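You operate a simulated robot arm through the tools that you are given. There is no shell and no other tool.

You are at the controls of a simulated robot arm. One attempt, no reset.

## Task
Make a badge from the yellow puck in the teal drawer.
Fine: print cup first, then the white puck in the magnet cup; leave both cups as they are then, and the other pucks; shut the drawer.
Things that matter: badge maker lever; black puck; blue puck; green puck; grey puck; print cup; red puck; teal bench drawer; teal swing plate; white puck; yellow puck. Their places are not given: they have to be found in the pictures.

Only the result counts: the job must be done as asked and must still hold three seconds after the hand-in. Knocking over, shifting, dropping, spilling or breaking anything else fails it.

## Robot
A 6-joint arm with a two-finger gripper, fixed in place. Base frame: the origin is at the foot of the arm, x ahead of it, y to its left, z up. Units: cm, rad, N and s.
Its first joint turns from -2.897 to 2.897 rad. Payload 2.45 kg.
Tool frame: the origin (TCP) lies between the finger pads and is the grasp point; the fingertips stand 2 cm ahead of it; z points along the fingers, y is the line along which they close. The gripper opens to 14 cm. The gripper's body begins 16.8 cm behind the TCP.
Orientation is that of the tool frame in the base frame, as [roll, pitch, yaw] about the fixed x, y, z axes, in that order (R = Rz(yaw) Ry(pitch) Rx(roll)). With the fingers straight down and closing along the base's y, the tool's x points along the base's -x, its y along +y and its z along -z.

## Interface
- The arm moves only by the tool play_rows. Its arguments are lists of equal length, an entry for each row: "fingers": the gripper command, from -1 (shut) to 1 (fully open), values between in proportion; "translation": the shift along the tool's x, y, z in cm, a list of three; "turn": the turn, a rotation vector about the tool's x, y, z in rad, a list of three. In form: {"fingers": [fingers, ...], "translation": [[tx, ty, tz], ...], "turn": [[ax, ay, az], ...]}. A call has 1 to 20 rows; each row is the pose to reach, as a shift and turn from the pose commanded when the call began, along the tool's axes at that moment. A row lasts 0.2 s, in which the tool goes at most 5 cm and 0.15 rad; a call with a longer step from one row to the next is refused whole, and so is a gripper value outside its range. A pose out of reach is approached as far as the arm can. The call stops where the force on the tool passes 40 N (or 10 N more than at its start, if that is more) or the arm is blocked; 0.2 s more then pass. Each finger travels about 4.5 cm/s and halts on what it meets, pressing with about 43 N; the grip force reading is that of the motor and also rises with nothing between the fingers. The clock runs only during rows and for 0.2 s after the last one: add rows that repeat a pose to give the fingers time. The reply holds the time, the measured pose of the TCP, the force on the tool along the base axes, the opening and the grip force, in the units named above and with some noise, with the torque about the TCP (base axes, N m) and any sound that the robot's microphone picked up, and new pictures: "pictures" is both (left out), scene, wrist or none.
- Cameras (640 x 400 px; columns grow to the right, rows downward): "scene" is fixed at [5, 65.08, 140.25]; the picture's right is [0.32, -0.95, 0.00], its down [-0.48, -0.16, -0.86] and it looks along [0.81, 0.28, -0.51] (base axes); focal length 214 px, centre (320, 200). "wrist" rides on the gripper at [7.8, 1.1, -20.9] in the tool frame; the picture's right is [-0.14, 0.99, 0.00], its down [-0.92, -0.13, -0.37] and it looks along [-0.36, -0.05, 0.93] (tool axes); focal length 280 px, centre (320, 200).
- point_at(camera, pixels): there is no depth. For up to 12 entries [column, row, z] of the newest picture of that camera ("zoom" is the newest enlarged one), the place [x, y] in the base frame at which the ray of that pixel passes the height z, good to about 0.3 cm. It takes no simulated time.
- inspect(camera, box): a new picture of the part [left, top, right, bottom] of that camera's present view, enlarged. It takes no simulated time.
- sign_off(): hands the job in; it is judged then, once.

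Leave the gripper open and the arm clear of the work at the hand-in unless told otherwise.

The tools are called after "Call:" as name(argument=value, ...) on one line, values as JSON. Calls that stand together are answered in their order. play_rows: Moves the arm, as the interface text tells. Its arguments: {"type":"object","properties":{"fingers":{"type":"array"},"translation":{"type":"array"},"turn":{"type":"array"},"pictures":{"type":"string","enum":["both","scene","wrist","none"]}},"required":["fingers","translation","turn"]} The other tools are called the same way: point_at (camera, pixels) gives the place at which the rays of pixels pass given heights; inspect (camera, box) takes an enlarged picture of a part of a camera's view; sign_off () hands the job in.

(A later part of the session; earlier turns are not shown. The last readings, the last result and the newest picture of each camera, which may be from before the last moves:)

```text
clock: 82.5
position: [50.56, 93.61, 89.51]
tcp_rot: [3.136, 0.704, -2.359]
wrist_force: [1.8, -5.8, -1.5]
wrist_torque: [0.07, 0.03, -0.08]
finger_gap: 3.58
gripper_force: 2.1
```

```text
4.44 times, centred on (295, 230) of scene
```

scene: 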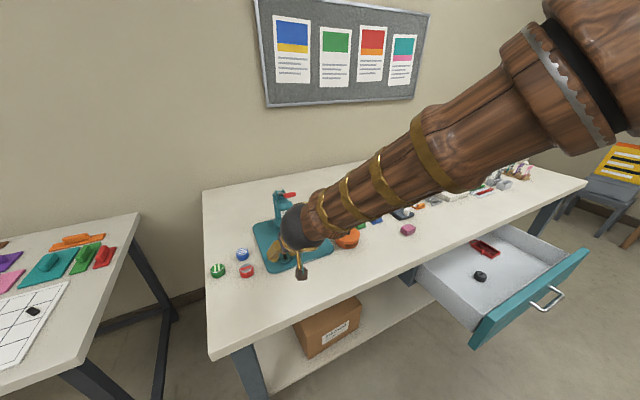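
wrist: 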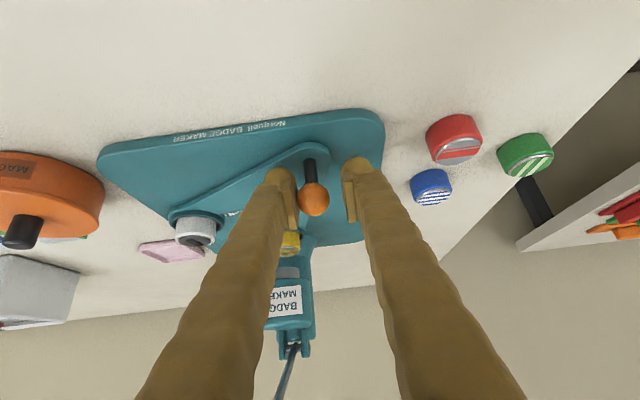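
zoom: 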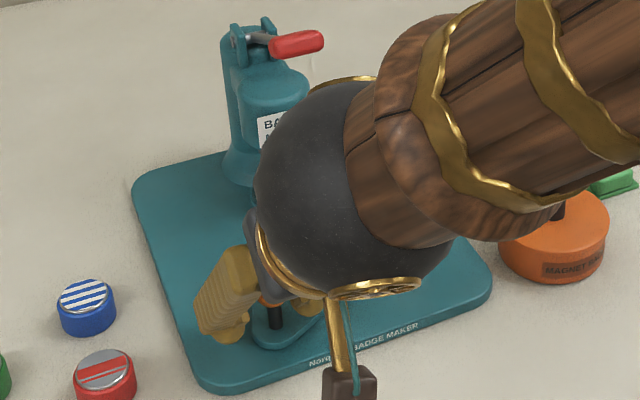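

The plate reached its stop (5 N reaction, right where the print cup should be under the head). I'll open the fingers and retreat to check the alignment.

Call:
play_rows(fingers=[-0.4, -0.25, -0.15, -0.15, -0.15, -0.15, -0.15, -0.15, -0.15], translation=[[0, 0, 0], [0, 0, 0], [0, 0, 0], [0, 0, -1], [0, 0, -3.5], [0, 0, -7], [0, 0, -10.5], [0, 0, -14], [0, 0, -16]], turn=[[0, 0, 0], [0, 0, 0], [0, 0, 0], [0, 0, 0], [0, 0, 0], [0, 0, 0], [0, 0, 0], [0, 0, 0], [0, 0, 0]])

Call:
inspect(camera="wrist", box=[180, 80, 420, 330])

Call:
inspect(camera="scene", box=[240, 185, 350, 275])

```text
clock: 84.5
position: [43.32, 86.13, 101.65]
tcp_rot: [3.137, 0.703, -2.359]
wrist_force: [-0.2, 0.3, 0.3]
wrist_torque: [0.0, -0.01, 0.01]
finger_gap: 5.97
gripper_force: 0.1
```

scene: 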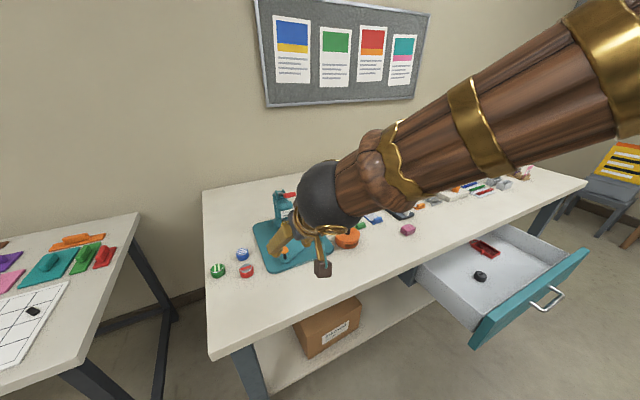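
wrist: 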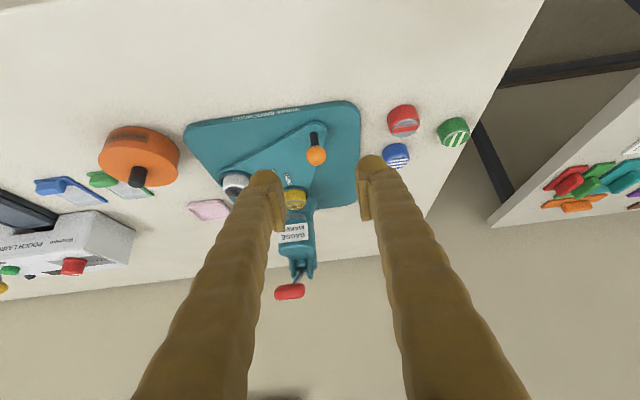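

```text
1.60 times, centred on (300, 205) of wrist
```

zoom: 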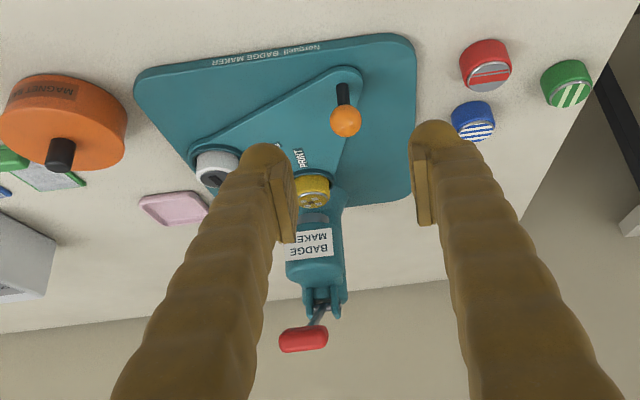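

```text
4.44 times, centred on (295, 230) of scene
```

zoom: 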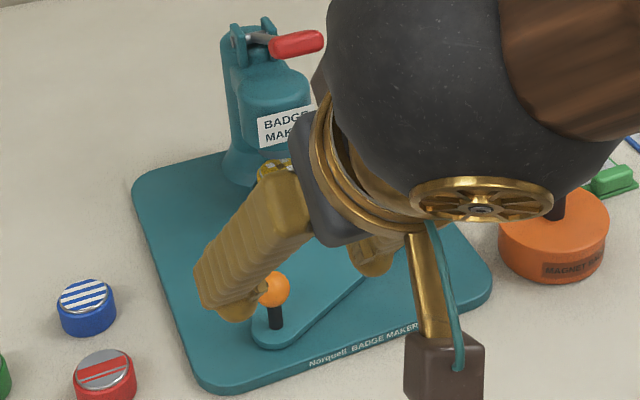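

The print cup is under the head now. I'll triangulate the lever's pivot and grip for the press stroke.

Call:
point_at(camera="wrist", pixels=[[301.3, 270.6, 98], [301.3, 270.6, 100], [301.3, 270.6, 102], [301.3, 270.6, 104], [289.4, 291.3, 103], [289.4, 291.3, 104], [289.4, 291.3, 105], [289.4, 291.3, 106]])

Call:
point_at(camera="scene", pixels=[[280.4, 194, 98], [280.4, 194, 100], [280.4, 194, 102], [280.4, 194, 104], [290.5, 195, 103], [290.5, 195, 104], [290.5, 195, 105], [290.5, 195, 106]])

Call:
inspect(camera="scene", box=[265, 180, 305, 210])

Call:
inspect(camera="wrist", box=[250, 170, 340, 310])

```text
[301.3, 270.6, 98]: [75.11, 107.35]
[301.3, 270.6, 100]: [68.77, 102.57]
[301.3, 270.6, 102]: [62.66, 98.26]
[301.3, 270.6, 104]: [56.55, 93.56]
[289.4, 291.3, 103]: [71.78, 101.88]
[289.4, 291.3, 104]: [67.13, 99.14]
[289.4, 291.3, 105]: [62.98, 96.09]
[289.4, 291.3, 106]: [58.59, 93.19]
```

```text
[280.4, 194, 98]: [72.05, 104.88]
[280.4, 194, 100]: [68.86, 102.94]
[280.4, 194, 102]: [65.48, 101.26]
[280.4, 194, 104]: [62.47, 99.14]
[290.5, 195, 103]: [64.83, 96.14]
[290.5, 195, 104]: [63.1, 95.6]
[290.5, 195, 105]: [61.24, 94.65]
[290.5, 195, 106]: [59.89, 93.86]
```

```text
13.33 times, centred on (285, 195) of scene
```

zoom: 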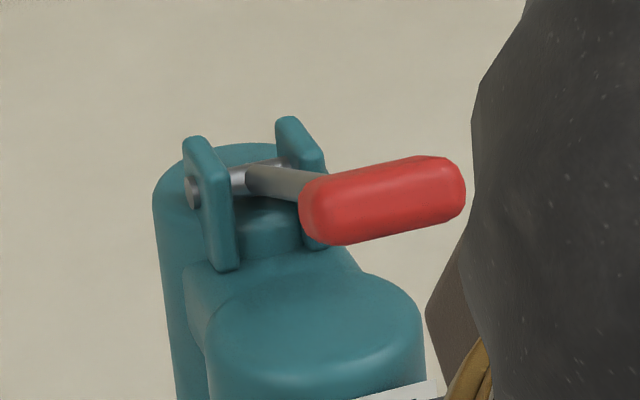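

```text
2.86 times, centred on (295, 240) of wrist
```

zoom: 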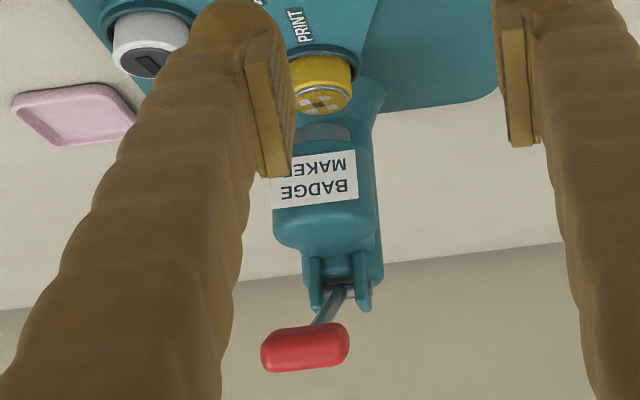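

Lever pivot ≈ (u 121.3, z 100); grip ≈ (u 109.6, v 23.9, z 105.5). I'll press it with the undersides of the nearly closed fingers, astride the rod, with the tool tilted about 60°. First I'll go up and over, above the grip.

Call:
play_rows(fingers=[-0.4, -0.77, -0.77, -0.77, -0.77, -0.77, -0.77, -0.77], translation=[[-3, -1, -2.8], [-6, -2, -5.5], [-8.9, -3, -8.18], [-12.2, -3.8, -5.4], [-15.6, -4.6, -2.5], [-19, -5.5, 0.4], [-21.5, -6.2, 2.5], [-22.25, -6.3, 3.13]], turn=[[0, -0.05, 0], [0, -0.1, 0], [0, -0.15, 0], [0, -0.2, 0], [0, -0.25, 0], [0, -0.3, 0], [0, -0.345, 0], [0, -0.345, 0]])

Call:
inspect(camera="wrist", box=[220, 60, 420, 240])

Call:
inspect(camera="scene", box=[240, 160, 350, 260])

```text
clock: 86.3
position: [61.18, 95.28, 113.87]
tcp_rot: [3.131, 1.05, -2.364]
wrist_force: [0.0, -0.4, -0.2]
wrist_torque: [-0.03, 0.03, -0.01]
finger_gap: 1.6
gripper_force: 0.0
```

scene: 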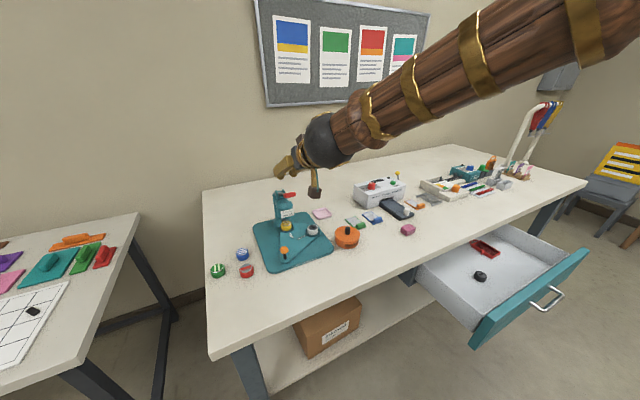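
wrist: 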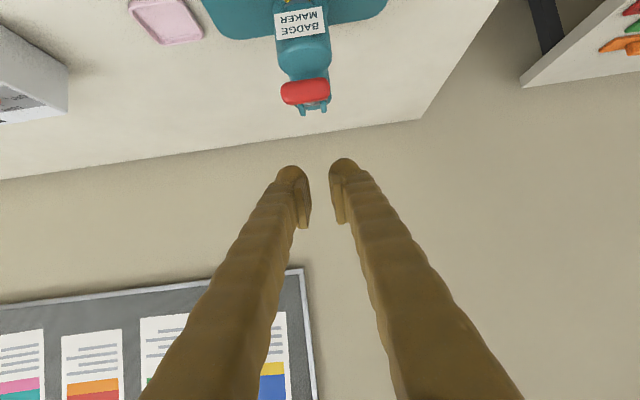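

```text
2.22 times, centred on (320, 150) of wrist
```

zoom: 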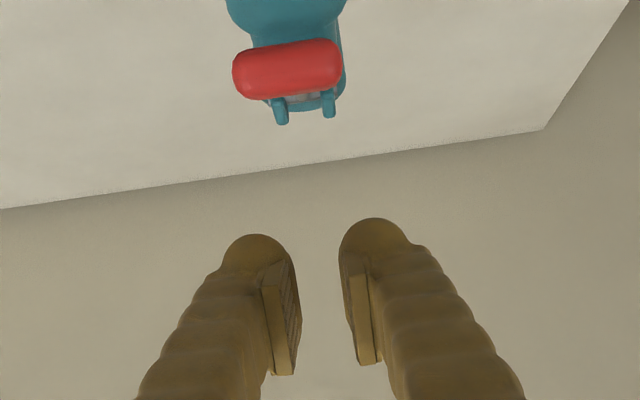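

```text
4.00 times, centred on (295, 210) of scene
```

zoom: 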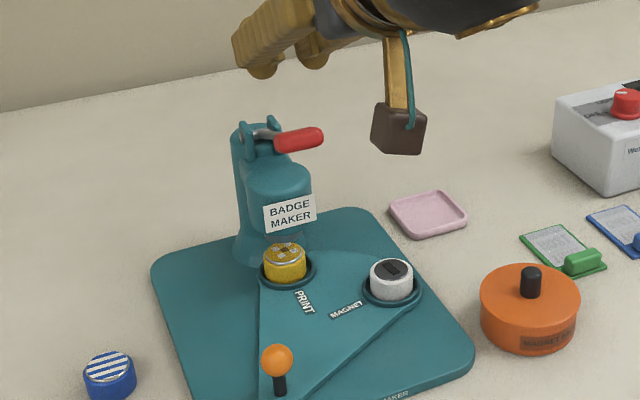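

The view is clear: the yellow puck is under the head and the red grip is at (306,91) in the wrist picture. Confirming its position.

Call:
point_at(camera="wrist", pixels=[[305.6, 91.4, 104.5], [305.6, 91.4, 105.5], [305.6, 91.4, 106.5], [281.5, 92, 105.5], [330, 90, 105.5], [298, 114, 103]])

Call:
point_at(camera="scene", pixels=[[290, 194.8, 104.5], [290, 194.8, 105.5], [290, 194.8, 106.5]])

```text
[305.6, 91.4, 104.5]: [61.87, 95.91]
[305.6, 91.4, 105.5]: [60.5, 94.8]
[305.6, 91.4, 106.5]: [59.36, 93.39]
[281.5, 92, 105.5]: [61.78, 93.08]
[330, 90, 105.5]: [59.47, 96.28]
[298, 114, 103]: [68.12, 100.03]
```

```text
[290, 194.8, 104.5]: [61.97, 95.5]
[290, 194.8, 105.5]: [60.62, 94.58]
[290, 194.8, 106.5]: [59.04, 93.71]
```

The grip is directly under the fingers. Lowering onto it and starting the press in small steps.

Call:
play_rows(fingers=[-0.77, -0.77, -0.77, -0.77, -0.77, -0.77], translation=[[1.7, 0, 1.0], [3.0, 0, 1.74], [3.9, 0, 2.24], [4.5, 0, 2.6], [5.1, 0, 2.8], [5.1, 0, 2.8]], turn=[[0, 0, 0], [0, 0, 0], [0, 0, 0], [0, 0, 0], [0, 0, 0], [0, 0, 0]])

Call:
inspect(camera="scene", box=[240, 160, 350, 260])

```text
clock: 87.7
position: [61.12, 95.1, 107.92]
tcp_rot: [3.13, 1.05, -2.365]
wrist_force: [1.0, -0.4, 0.1]
wrist_torque: [0.0, -0.02, 0.01]
finger_gap: 1.6
gripper_force: 0.1
```

scene: 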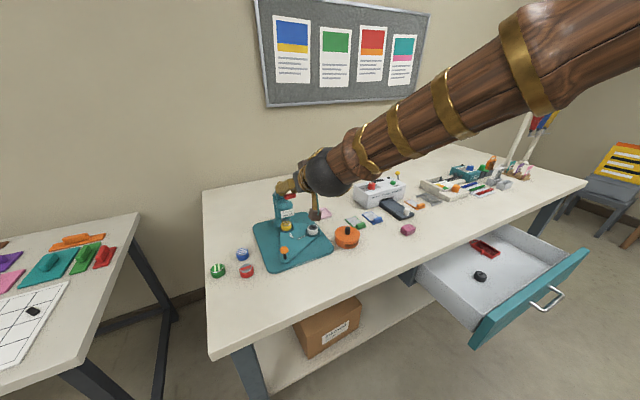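
wrist: 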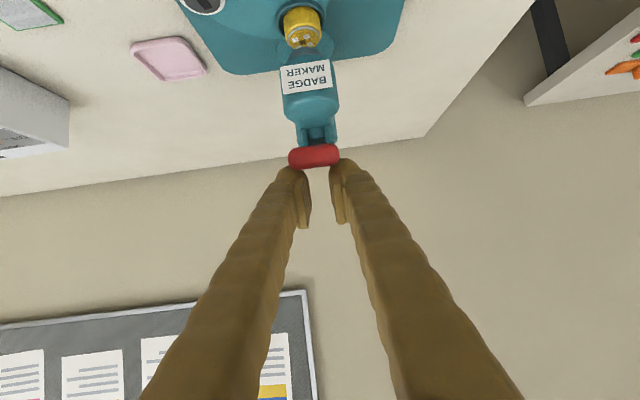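

```text
4.00 times, centred on (295, 210) of scene
```

zoom: 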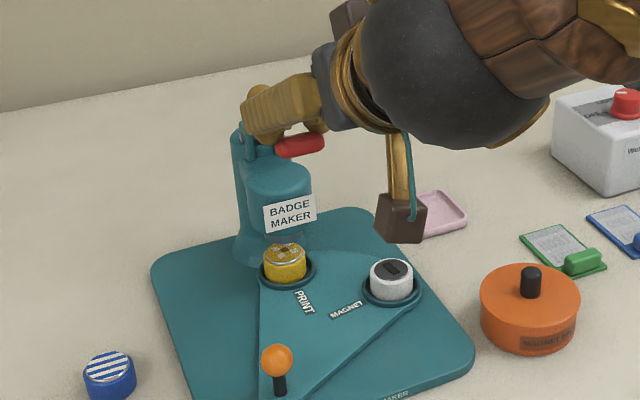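

Not touching yet. Continuing downward along the lever's arc, watching the force.

Call:
play_rows(fingers=[-0.77, -0.77, -0.77, -0.77, -0.77], translation=[[0.61, 0, 0.35], [1.36, 0, 0.44], [2.07, 0, 0.61], [2.78, 0, 0.79], [2.78, 0, 0.79]], turn=[[0, 0, 0], [0, 0, 0], [0, 0, 0], [0, 0, 0], [0, 0, 0]])

Call:
inspect(camera="scene", box=[240, 160, 350, 260])

Call:
inspect(camera="wrist", box=[250, 80, 390, 240])

```text
clock: 88.9
position: [60.6, 94.6, 105.27]
tcp_rot: [3.13, 1.051, -2.364]
wrist_force: [0.7, -0.6, 1.9]
wrist_torque: [-0.02, -0.03, 0.0]
finger_gap: 1.64
gripper_force: 0.1
```

scene: 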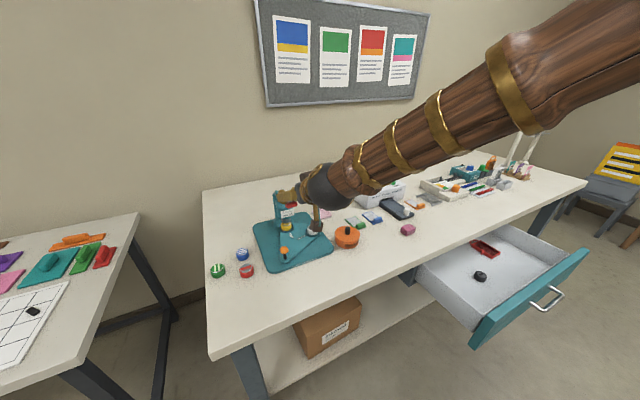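
wrist: 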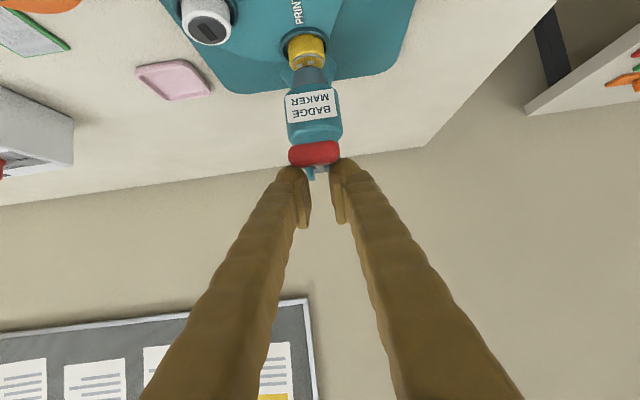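

```text
4.00 times, centred on (295, 210) of scene
```

zoom: 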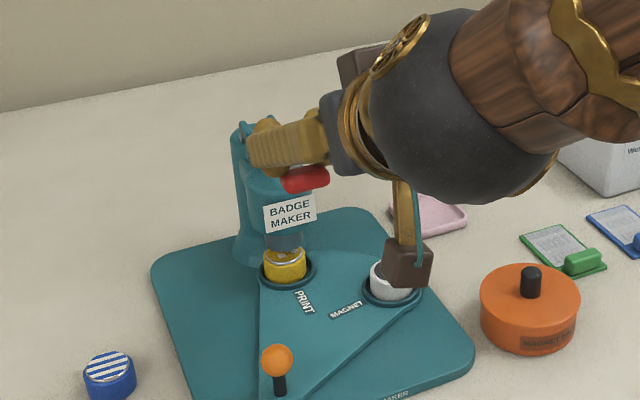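

```text
2.50 times, centred on (320, 160) of wrist
```

zoom: 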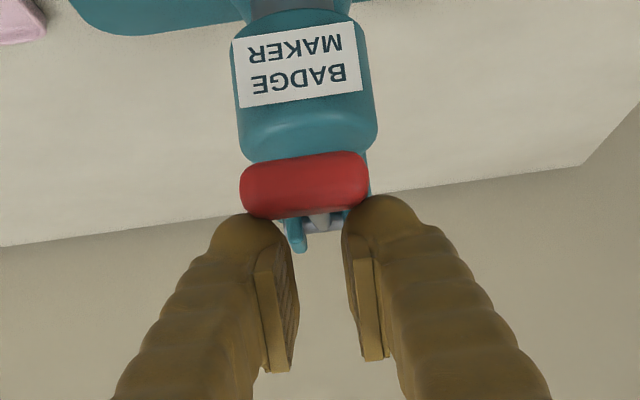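

The lever goes down with about 2 N and the grey plunger is descending on the yellow puck. Continuing.

Call:
play_rows(fingers=[-0.77, -0.77, -0.77, -0.77, -0.77, -0.77], translation=[[0.5, 0, 0.16], [0.97, 0, 0.33], [1.45, 0, 0.5], [1.91, 0, 0.69], [2.36, 0, 0.92], [2.36, 0, 0.92]], turn=[[0, 0, 0], [0, 0, 0], [0, 0, 0], [0, 0, 0], [0, 0, 0], [0, 0, 0]])

Call:
inspect(camera="scene", box=[240, 160, 350, 260])

Call:
inspect(camera="wrist", box=[250, 80, 390, 240])

```text
clock: 90.3
position: [60.31, 94.28, 102.68]
tcp_rot: [3.133, 1.051, -2.363]
wrist_force: [0.5, -0.2, 2.9]
wrist_torque: [-0.03, -0.08, 0.0]
finger_gap: 1.69
gripper_force: 0.8
```

scene: 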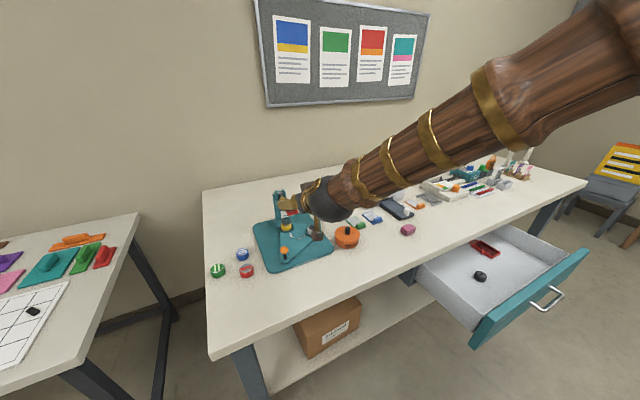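
wrist: 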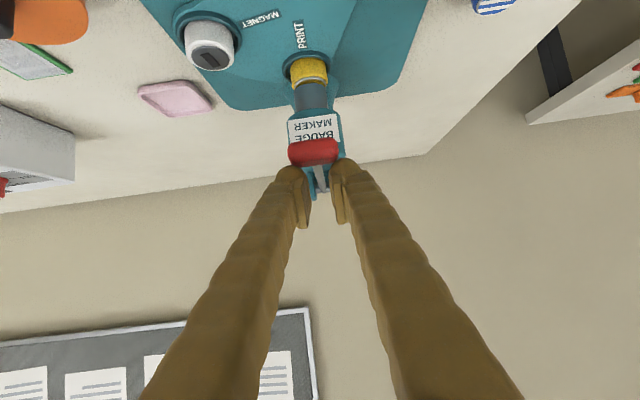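

```text
4.00 times, centred on (295, 210) of scene
```

zoom: 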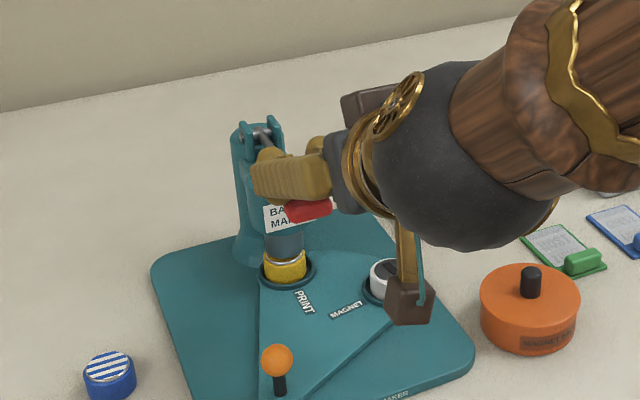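

```text
2.50 times, centred on (320, 160) of wrist
```

zoom: 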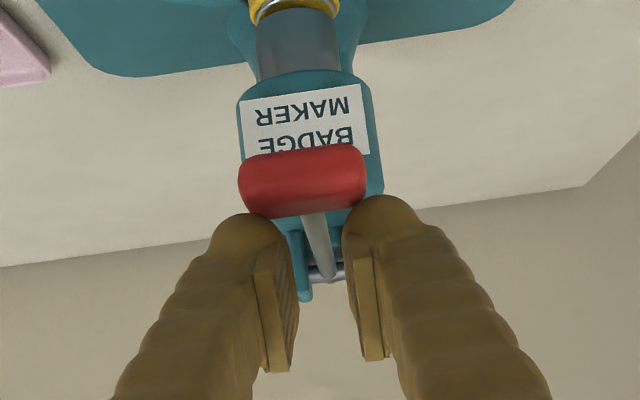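

The plunger is about to meet the puck. Continuing in small steps, drifting slightly outward with the arc.

Call:
play_rows(fingers=[-0.77, -0.77, -0.77, -0.77, -0.77], translation=[[0.41, 0, 0.29], [0.82, 0, 0.59], [1.2, 0, 0.92], [1.59, 0, 1.26], [1.59, 0, 1.26]], turn=[[0, 0, 0], [0, 0, 0], [0, 0, 0], [0, 0, 0], [0, 0, 0]])

Call:
inspect(camera="scene", box=[240, 160, 350, 260])

Call:
inspect(camera="wrist", box=[250, 50, 390, 240])

```text
clock: 91.5
position: [60.5, 94.57, 100.6]
tcp_rot: [3.131, 1.05, -2.365]
wrist_force: [-2.6, -2.7, 7.7]
wrist_torque: [-0.08, -0.01, 0.0]
finger_gap: 1.62
gripper_force: 0.1
```

scene: 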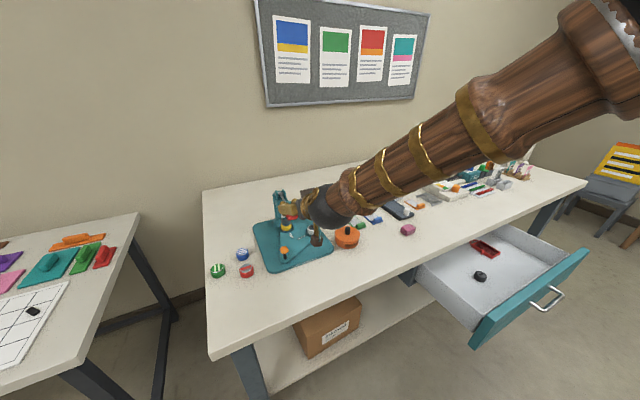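
wrist: 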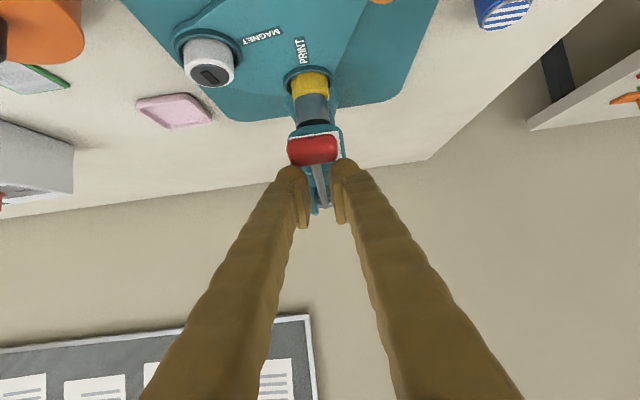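

```text
4.00 times, centred on (295, 210) of scene
```

zoom: 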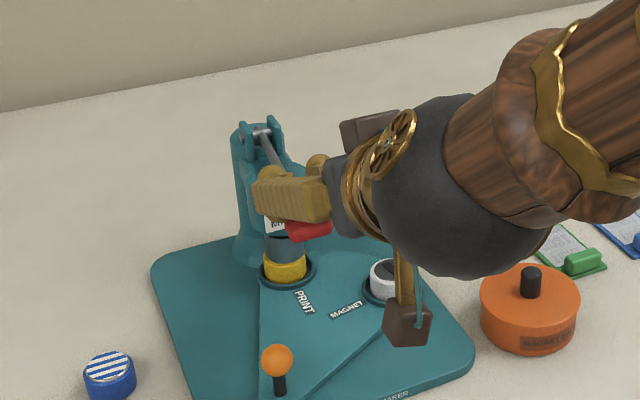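

```text
2.11 times, centred on (320, 145) of wrist
```

zoom: 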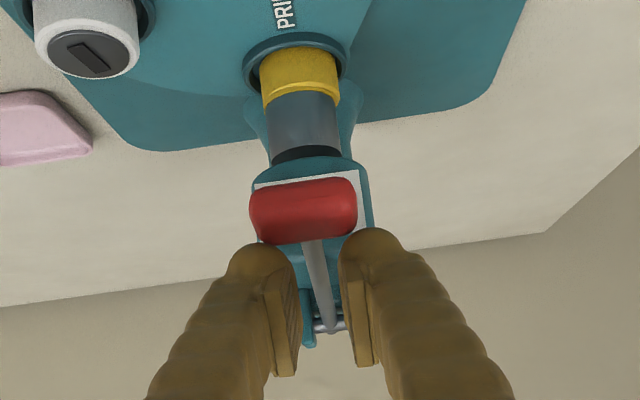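

The plunger meets the yellow puck and the force is rising (8 N). Pressing further in small steps.

Call:
play_rows(fingers=[-0.77, -0.77, -0.77, -0.77], translation=[[0.4, 0, 0.35], [0.8, 0, 0.7], [1.2, 0, 1.05], [1.2, 0, 1.05]], turn=[[0, 0, 0], [0, 0, 0], [0, 0, 0], [0, 0, 0]])

Call:
inspect(camera="wrist", box=[250, 50, 390, 240])

```text
clock: 91.9
position: [60.62, 94.79, 100.63]
tcp_rot: [3.13, 1.058, -2.365]
wrist_force: [1.4, 3.3, 8.2]
wrist_torque: [0.05, -0.06, 0.05]
finger_gap: 1.64
gripper_force: 0.1
stopped in row 2: the force on the tool passed its limit at 44 N (the readings are from after the stop); the commanded pose is now the measured one
```

scene: 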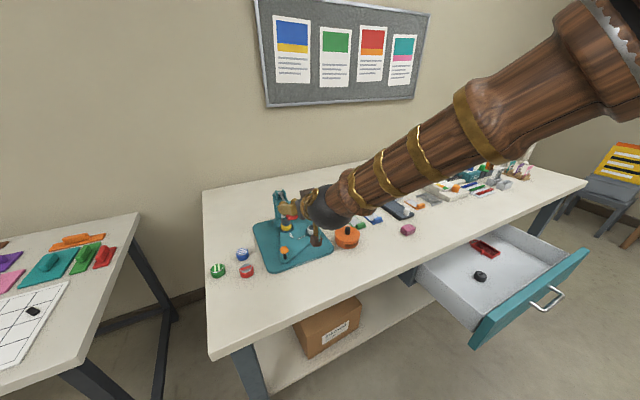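
wrist: 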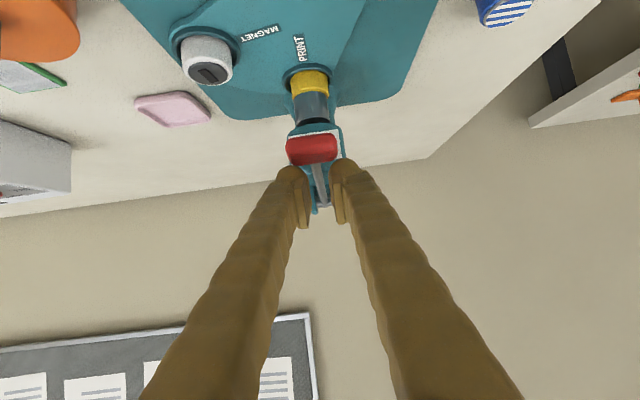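

```text
2.11 times, centred on (320, 145) of wrist
```

zoom: 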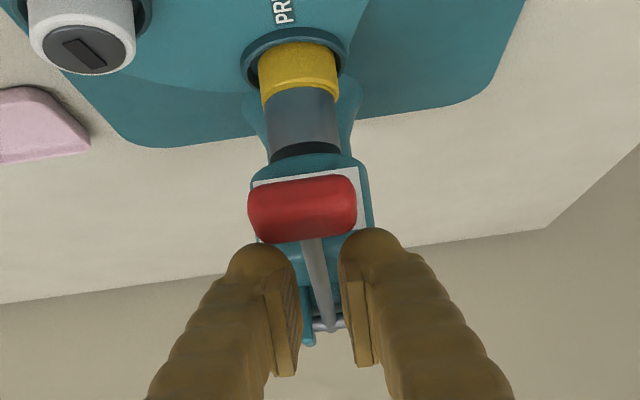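

Force jumped to 44 N: a hard stop. I need to be sure it's the lever's end of travel rather than my fingers touching the head. Looking closely.

Call:
inspect(camera="scene", box=[265, 185, 325, 235])

Call:
inspect(camera="wrist", box=[280, 120, 360, 220])

Call:
point_at(camera="wrist", pixels=[[312.5, 149, 98], [312.5, 149, 99], [312.5, 149, 100], [312.5, 149, 97]])

Call:
point_at(camera="scene", pixels=[[292.5, 218, 96], [292.5, 218, 97], [292.5, 218, 98], [292.5, 218, 99], [292.5, 218, 100]])

```text
8.00 times, centred on (295, 210) of scene
```

zoom: 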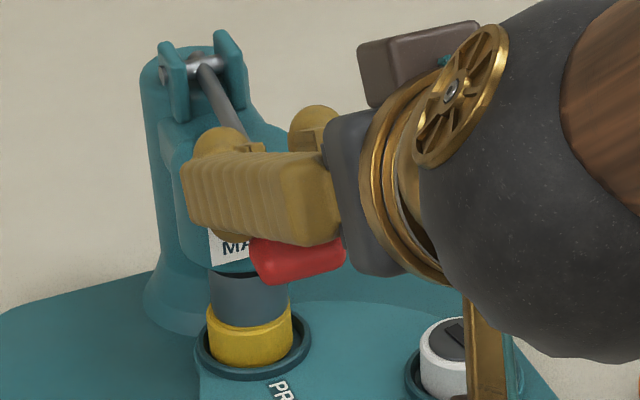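

```text
4.00 times, centred on (320, 170) of wrist
```

zoom: 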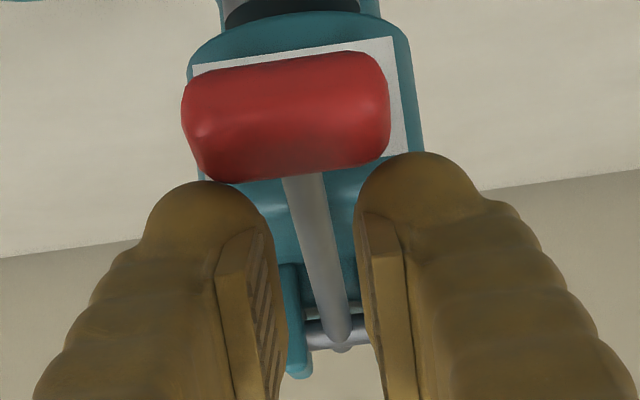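

```text
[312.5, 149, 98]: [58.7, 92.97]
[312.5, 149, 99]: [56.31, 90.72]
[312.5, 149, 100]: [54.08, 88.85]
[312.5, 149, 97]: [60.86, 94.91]
```

```text
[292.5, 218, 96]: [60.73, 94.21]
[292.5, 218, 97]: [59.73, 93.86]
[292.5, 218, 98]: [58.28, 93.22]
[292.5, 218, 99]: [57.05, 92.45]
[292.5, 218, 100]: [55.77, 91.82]
```

The bar is at z≈97.7, the plunger is flat on the yellow puck and the fingers are clear in front of the head, so this is the end of the stroke. I'll hold it with a little extra pressure for a moment to be sure.

Call:
play_rows(fingers=[-0.77, -0.77, -0.77, -0.77, -0.77], translation=[[0.15, 0, 0.08], [0.22, 0, 0.12], [0.22, 0, 0.12], [0.22, 0, 0.12], [0.22, 0, 0.12]], turn=[[0, 0, 0], [0, 0, 0], [0, 0, 0], [0, 0, 0], [0, 0, 0]], pictures="none")

```text
clock: 93.1
position: [60.73, 94.8, 100.68]
tcp_rot: [3.13, 1.06, -2.367]
wrist_force: [1.7, 3.1, 7.7]
wrist_torque: [0.09, -0.04, 0.14]
finger_gap: 1.61
gripper_force: 0.2
stopped in row 5: the force on the tool passed its limit at 41 N (the readings are from after the stop); the commanded pose is now the measured one
```

It's at the end stop. Raising the fingers back up the same way to see whether the lever returns by itself.

Call:
play_rows(fingers=[-0.77, -0.77, -0.77, -0.77, -0.77, -0.77, -0.77], translation=[[-1.5, 0, -0.9], [-3.2, 0, -1.8], [-5, 0, -2.7], [-6.8, 0, -3.6], [-8.6, 0, -4.4], [-10.3, 0, -5.2], [-10.3, 0, -5.2]], turn=[[0, 0, 0], [0, 0, 0], [0, 0, 0], [0, 0, 0], [0, 0, 0], [0, 0, 0], [0, 0, 0]])

Call:
inspect(camera="scene", box=[240, 160, 350, 260])

Call:
inspect(camera="wrist", box=[220, 0, 420, 180])

```text
clock: 94.7
position: [61.14, 95.12, 111.98]
tcp_rot: [3.133, 1.059, -2.368]
wrist_force: [0.5, -0.4, -0.7]
wrist_torque: [0.01, -0.01, -0.02]
finger_gap: 1.6
gripper_force: 0.0
```

scene: 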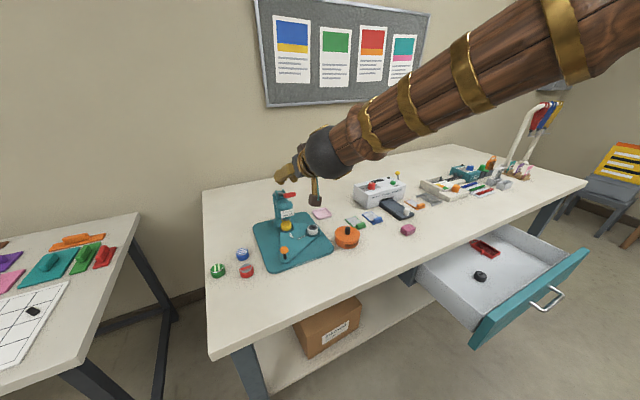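
wrist: 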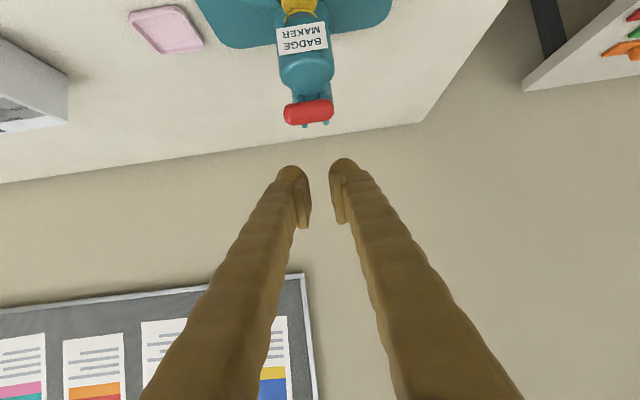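

```text
4.00 times, centred on (295, 210) of scene
```

zoom: 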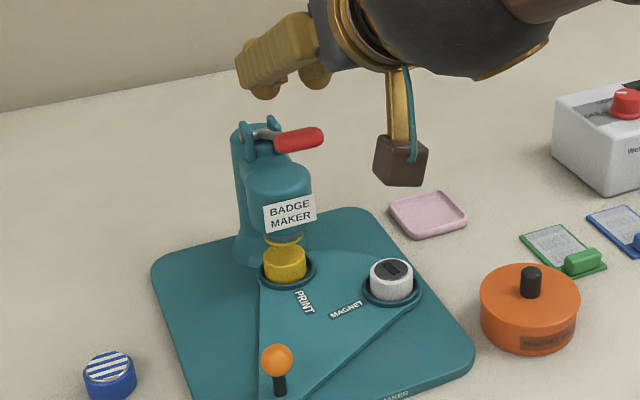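

```text
2.22 times, centred on (320, 90) of wrist
```

zoom: 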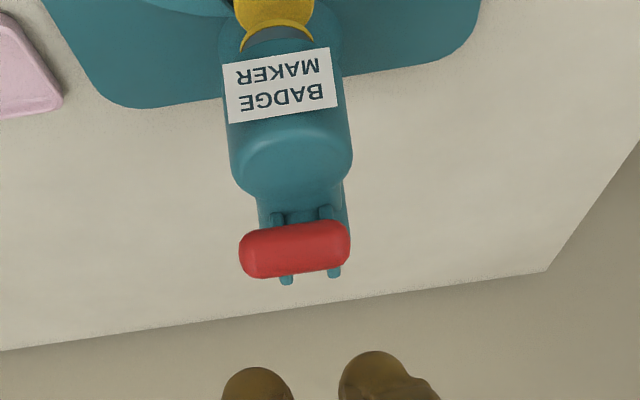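

The lever sprang back, and the yellow print disc is now held on the plunger while the puck's top is bare: the first press worked. Next I'll swing the plate back: move to the knob's present place (u≈102, v≈30).

Call:
play_rows(fingers=[-0.6, -0.4, -0.25, -0.2, -0.2, -0.2, -0.2, -0.2, -0.2], translation=[[1.3, 1.0, -3.1], [2.7, 2.0, -6.2], [4.03, 3.0, -9.21], [7.2, 3.6, -8.4], [10.4, 4.2, -7.5], [13.6, 4.9, -6.6], [16.8, 5.5, -5.7], [19.94, 6.0, -4.86], [19.94, 6.0, -4.86]], turn=[[0, 0.04, 0], [0, 0.09, 0], [0, 0.14, 0], [0, 0.19, 0], [0, 0.24, 0], [0, 0.29, 0], [0, 0.33, 0], [0, 0.357, 0], [0, 0.357, 0]])

Call:
inspect(camera="wrist", box=[220, 80, 420, 230])

```text
clock: 96.7
position: [46.76, 89.5, 96.95]
tcp_rot: [3.134, 0.701, -2.361]
wrist_force: [-0.2, -0.4, -0.2]
wrist_torque: [0.0, 0.03, 0.02]
finger_gap: 5.58
gripper_force: 0.0
```

scene: 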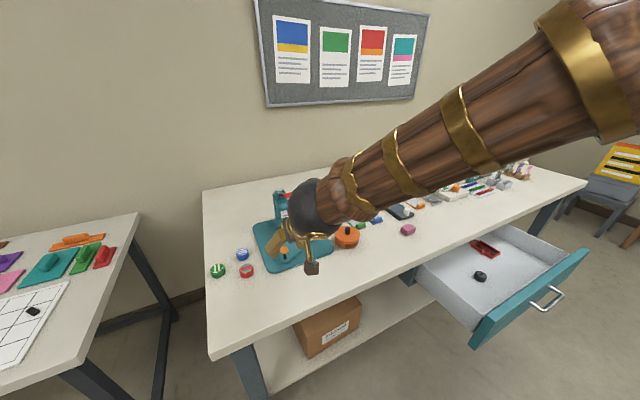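
wrist: 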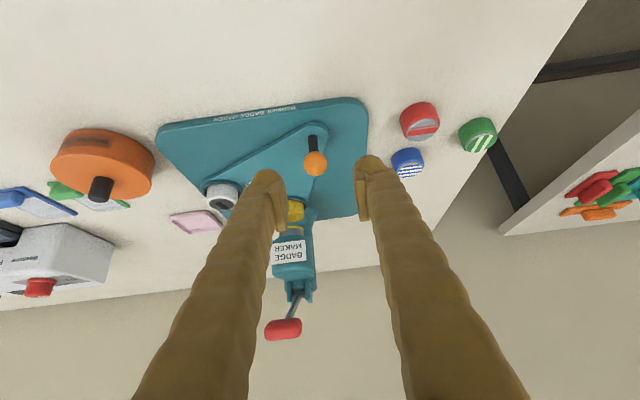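

```text
2.67 times, centred on (320, 155) of wrist
```

zoom: 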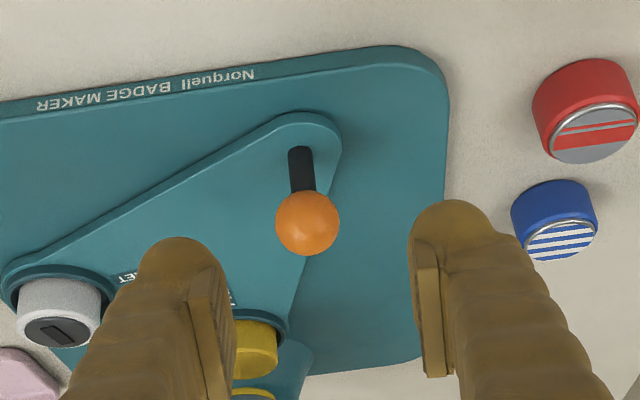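

The knob's ball is at (315,163). Checking its position.

Call:
point_at(camera="wrist", pixels=[[315.1, 163.2, 89], [315.1, 163.2, 89.5], [315.1, 163.2, 90], [313, 136, 86]])

Call:
point_at(camera="scene", pixels=[[284.5, 249.7, 89], [284.5, 249.7, 89.5], [284.5, 249.7, 90]])

```text
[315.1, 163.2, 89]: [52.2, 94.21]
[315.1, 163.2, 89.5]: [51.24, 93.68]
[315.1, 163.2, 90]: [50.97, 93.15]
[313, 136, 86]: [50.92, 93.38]
```

```text
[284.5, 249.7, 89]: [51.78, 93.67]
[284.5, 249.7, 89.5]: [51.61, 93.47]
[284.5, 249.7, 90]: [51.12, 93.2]
```

Knob ≈ (u 102.5, v 29.8). Advancing astride it.

Call:
play_rows(fingers=[-0.25, -0.25, -0.25, -0.25, -0.4, -0.53, -0.53], translation=[[0.05, -0.3, 2.5], [0.1, -0.4, 5], [0.12, -0.4, 7.5], [0.12, -0.4, 9.5], [0.12, -0.4, 9.5], [0.12, -0.4, 9.5], [0.12, -0.4, 9.5]], turn=[[0, 0, 0], [0, 0, 0], [0, 0, 0], [0, 0, 0], [0, 0, 0], [0, 0, 0], [0, 0, 0]])

Call:
inspect(camera="wrist", box=[220, 100, 420, 250])

```text
clock: 98.3
position: [51.3, 93.47, 89.68]
tcp_rot: [3.134, 0.701, -2.362]
wrist_force: [-0.6, 0.4, 0.2]
wrist_torque: [0.01, 0.0, -0.01]
finger_gap: 3.28
gripper_force: 0.1
```

scene: 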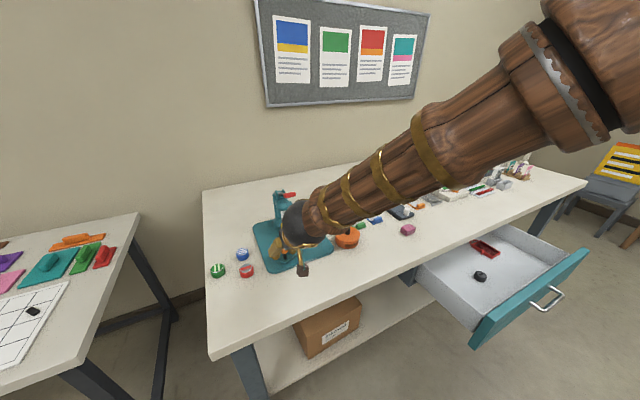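
wrist: 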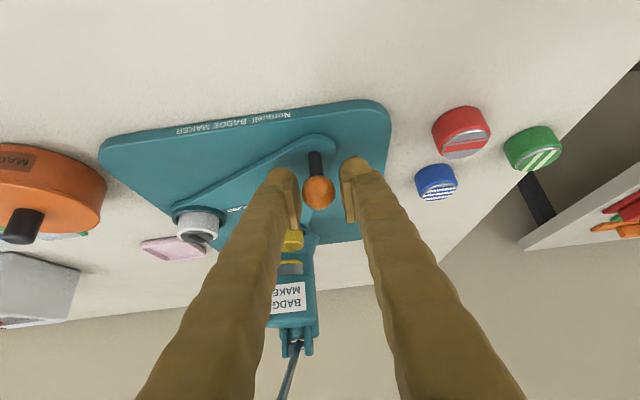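

```text
2.67 times, centred on (320, 175) of wrist
```

zoom: 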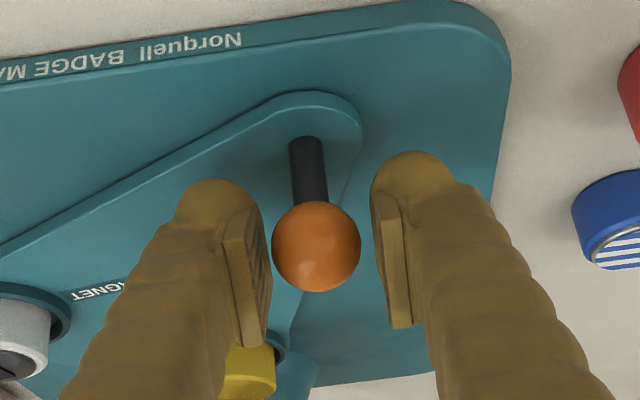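

The ball is centred. Pushing the knob back along the arc.

Call:
play_rows(fingers=[-0.53, -0.53, -0.53, -0.53, -0.53, -0.53, -0.53, -0.53, -0.53, -0.53], translation=[[0.42, -0.5, -0.35], [0.84, -1.0, -0.71], [1.1, -1.55, -0.93], [1.31, -2.1, -1.11], [1.5, -2.7, -1.27], [1.66, -3.3, -1.4], [1.8, -4.0, -1.52], [1.88, -4.8, -1.59], [1.94, -5.7, -1.64], [1.94, -6.5, -1.64]], turn=[[0, 0, 0], [0, 0, 0], [0, 0, 0], [0, 0, 0], [0, 0, 0], [0, 0, 0], [0, 0, 0], [0, 0, 0], [0, 0, 0], [0, 0, 0]])

Call:
inspect(camera="wrist", box=[220, 100, 420, 250])

Call:
inspect(camera="scene", box=[240, 180, 350, 270])

```text
clock: 100.5
position: [54.2, 86.93, 89.67]
tcp_rot: [3.134, 0.702, -2.36]
wrist_force: [0.0, 0.2, 0.2]
wrist_torque: [0.02, 0.03, 0.01]
finger_gap: 3.27
gripper_force: 0.1
```

scene: 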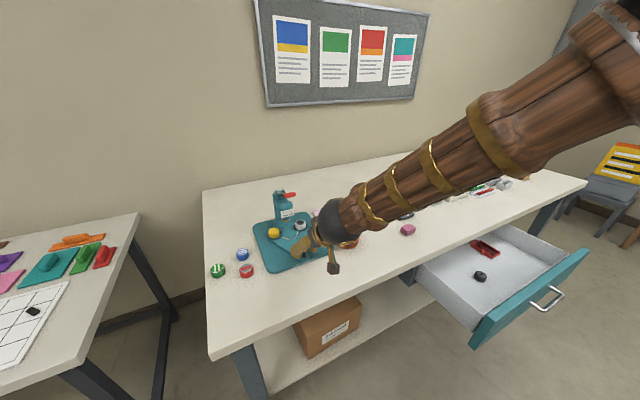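
wrist: 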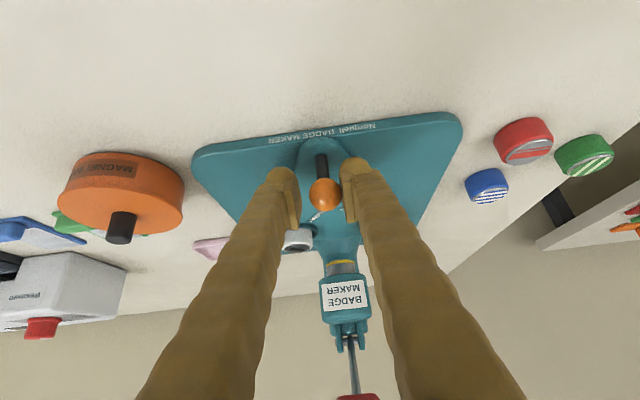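

```text
2.67 times, centred on (320, 175) of wrist
```

zoom: 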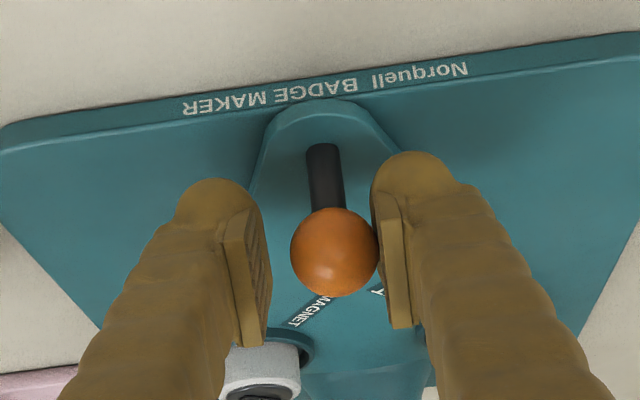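

```text
4.44 times, centred on (295, 225) of scene
```

zoom: 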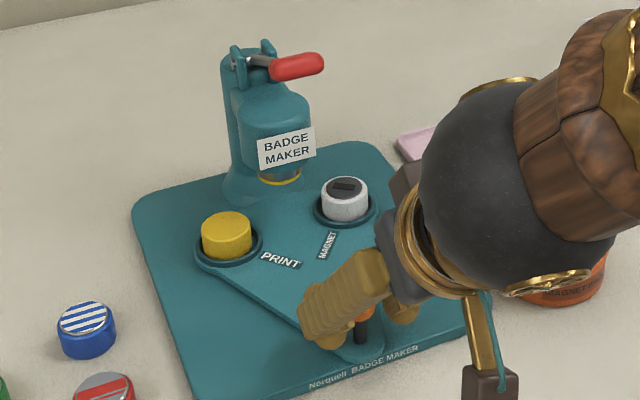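

Halfway back. Continuing toward the original position with the white puck under the head.

Call:
play_rows(fingers=[-0.53, -0.53, -0.53, -0.53, -0.53, -0.53, -0.53, -0.53, -0.53], translation=[[-0.1, -0.7, 0.08], [-0.25, -1.5, 0.2], [-0.43, -2.34, 0.36], [-0.68, -3.05, 0.58], [-0.94, -3.77, 0.79], [-1.17, -4.2, 0.99], [-1.4, -4.65, 1.18], [-1.63, -5.07, 1.38], [-1.63, -5.07, 1.38]], turn=[[0, 0, 0], [0, 0, 0], [0, 0, 0], [0, 0, 0], [0, 0, 0], [0, 0, 0], [0, 0, 0], [0, 0, 0], [0, 0, 0]])

Call:
inspect(camera="wrist", box=[220, 100, 420, 250])

Call:
inspect(camera="scene", box=[240, 180, 350, 270])

```text
clock: 102.5
position: [59.24, 85.03, 89.66]
tcp_rot: [3.134, 0.703, -2.361]
wrist_force: [-0.3, 0.2, -0.4]
wrist_torque: [-0.01, -0.01, 0.03]
finger_gap: 3.29
gripper_force: 0.1
```

scene: 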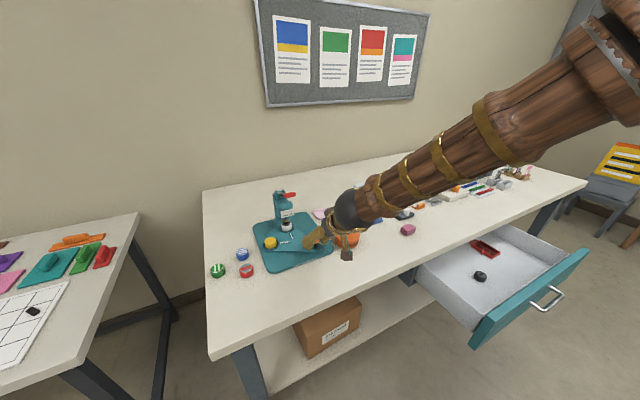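
wrist: 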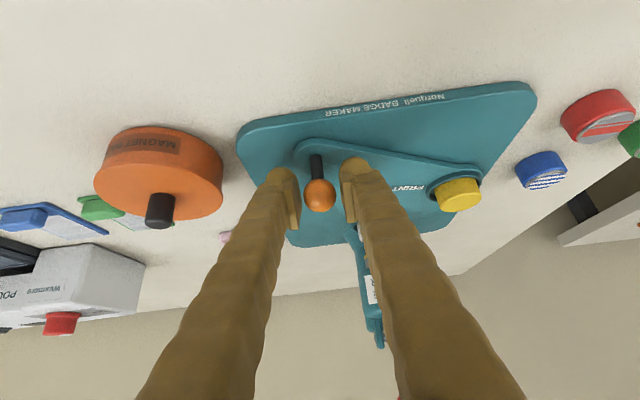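

```text
2.67 times, centred on (320, 175) of wrist
```

zoom: 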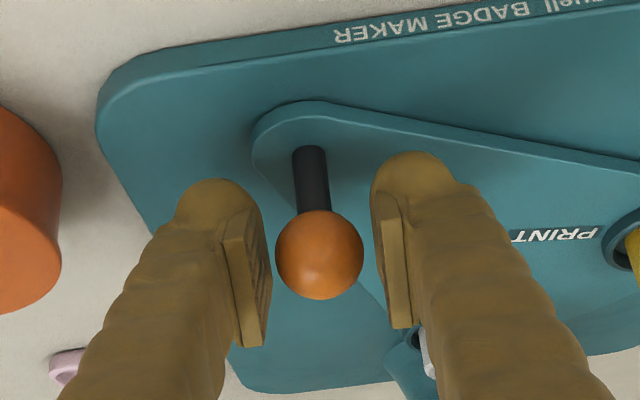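

```text
4.44 times, centred on (295, 225) of scene
```

zoom: 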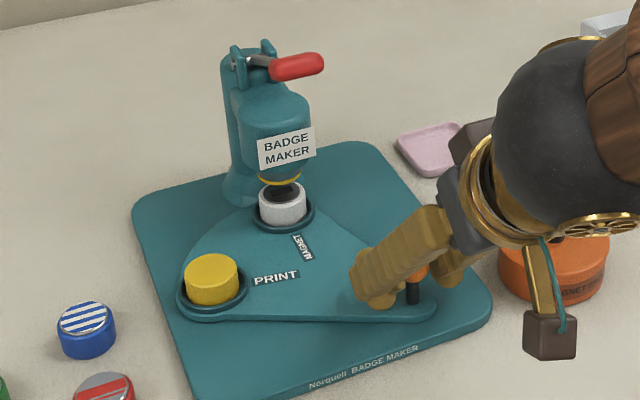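

The white puck is nearly under the head. Pushing gently the last bit until the stop.

Call:
play_rows(fingers=[-0.53, -0.53, -0.53, -0.53, -0.53, -0.53], translation=[[-0.15, -0.2, 0.13], [-0.25, -0.4, 0.22], [-0.35, -0.6, 0.3], [-0.42, -0.75, 0.36], [-0.48, -0.9, 0.42], [-0.48, -0.9, 0.42]], turn=[[0, 0, 0], [0, 0, 0], [0, 0, 0], [0, 0, 0], [0, 0, 0], [0, 0, 0]])

Call:
inspect(camera="wrist", box=[220, 100, 420, 250])

Call:
inspect(camera="scene", box=[240, 180, 350, 270])

```text
clock: 103.9
position: [60.28, 84.88, 89.7]
tcp_rot: [3.135, 0.702, -2.36]
wrist_force: [-12.8, 4.1, 1.2]
wrist_torque: [-0.02, 0.02, 0.03]
finger_gap: 4.04
gripper_force: 5.7
```

scene: 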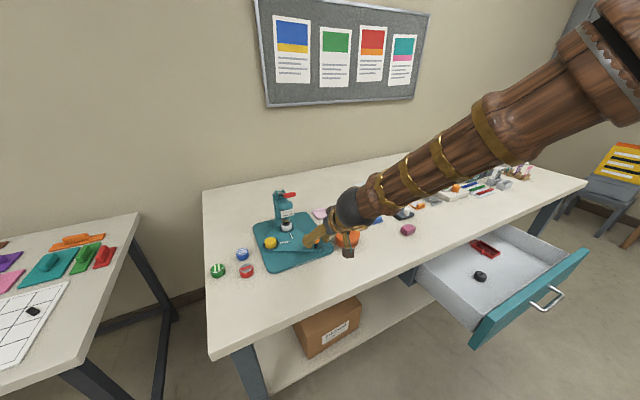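
wrist: 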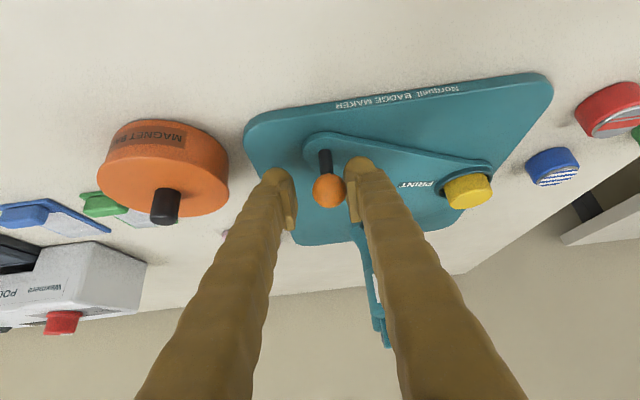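

```text
2.67 times, centred on (320, 175) of wrist
```

zoom: 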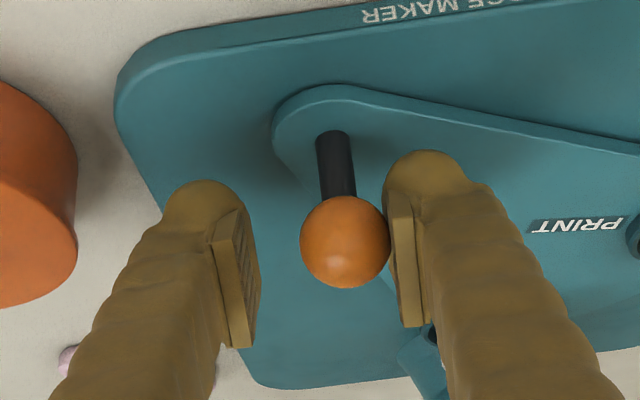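

```text
4.44 times, centred on (295, 225) of scene
```

zoom: 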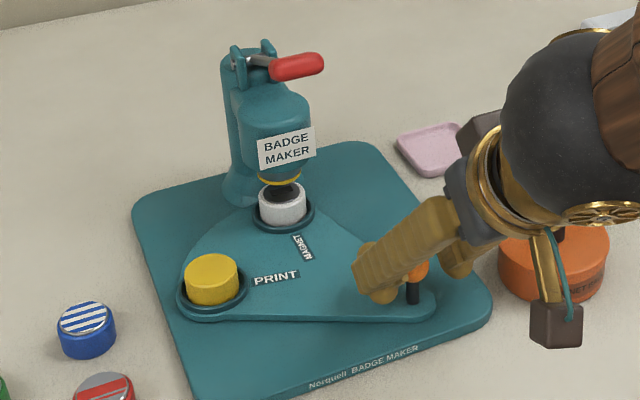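

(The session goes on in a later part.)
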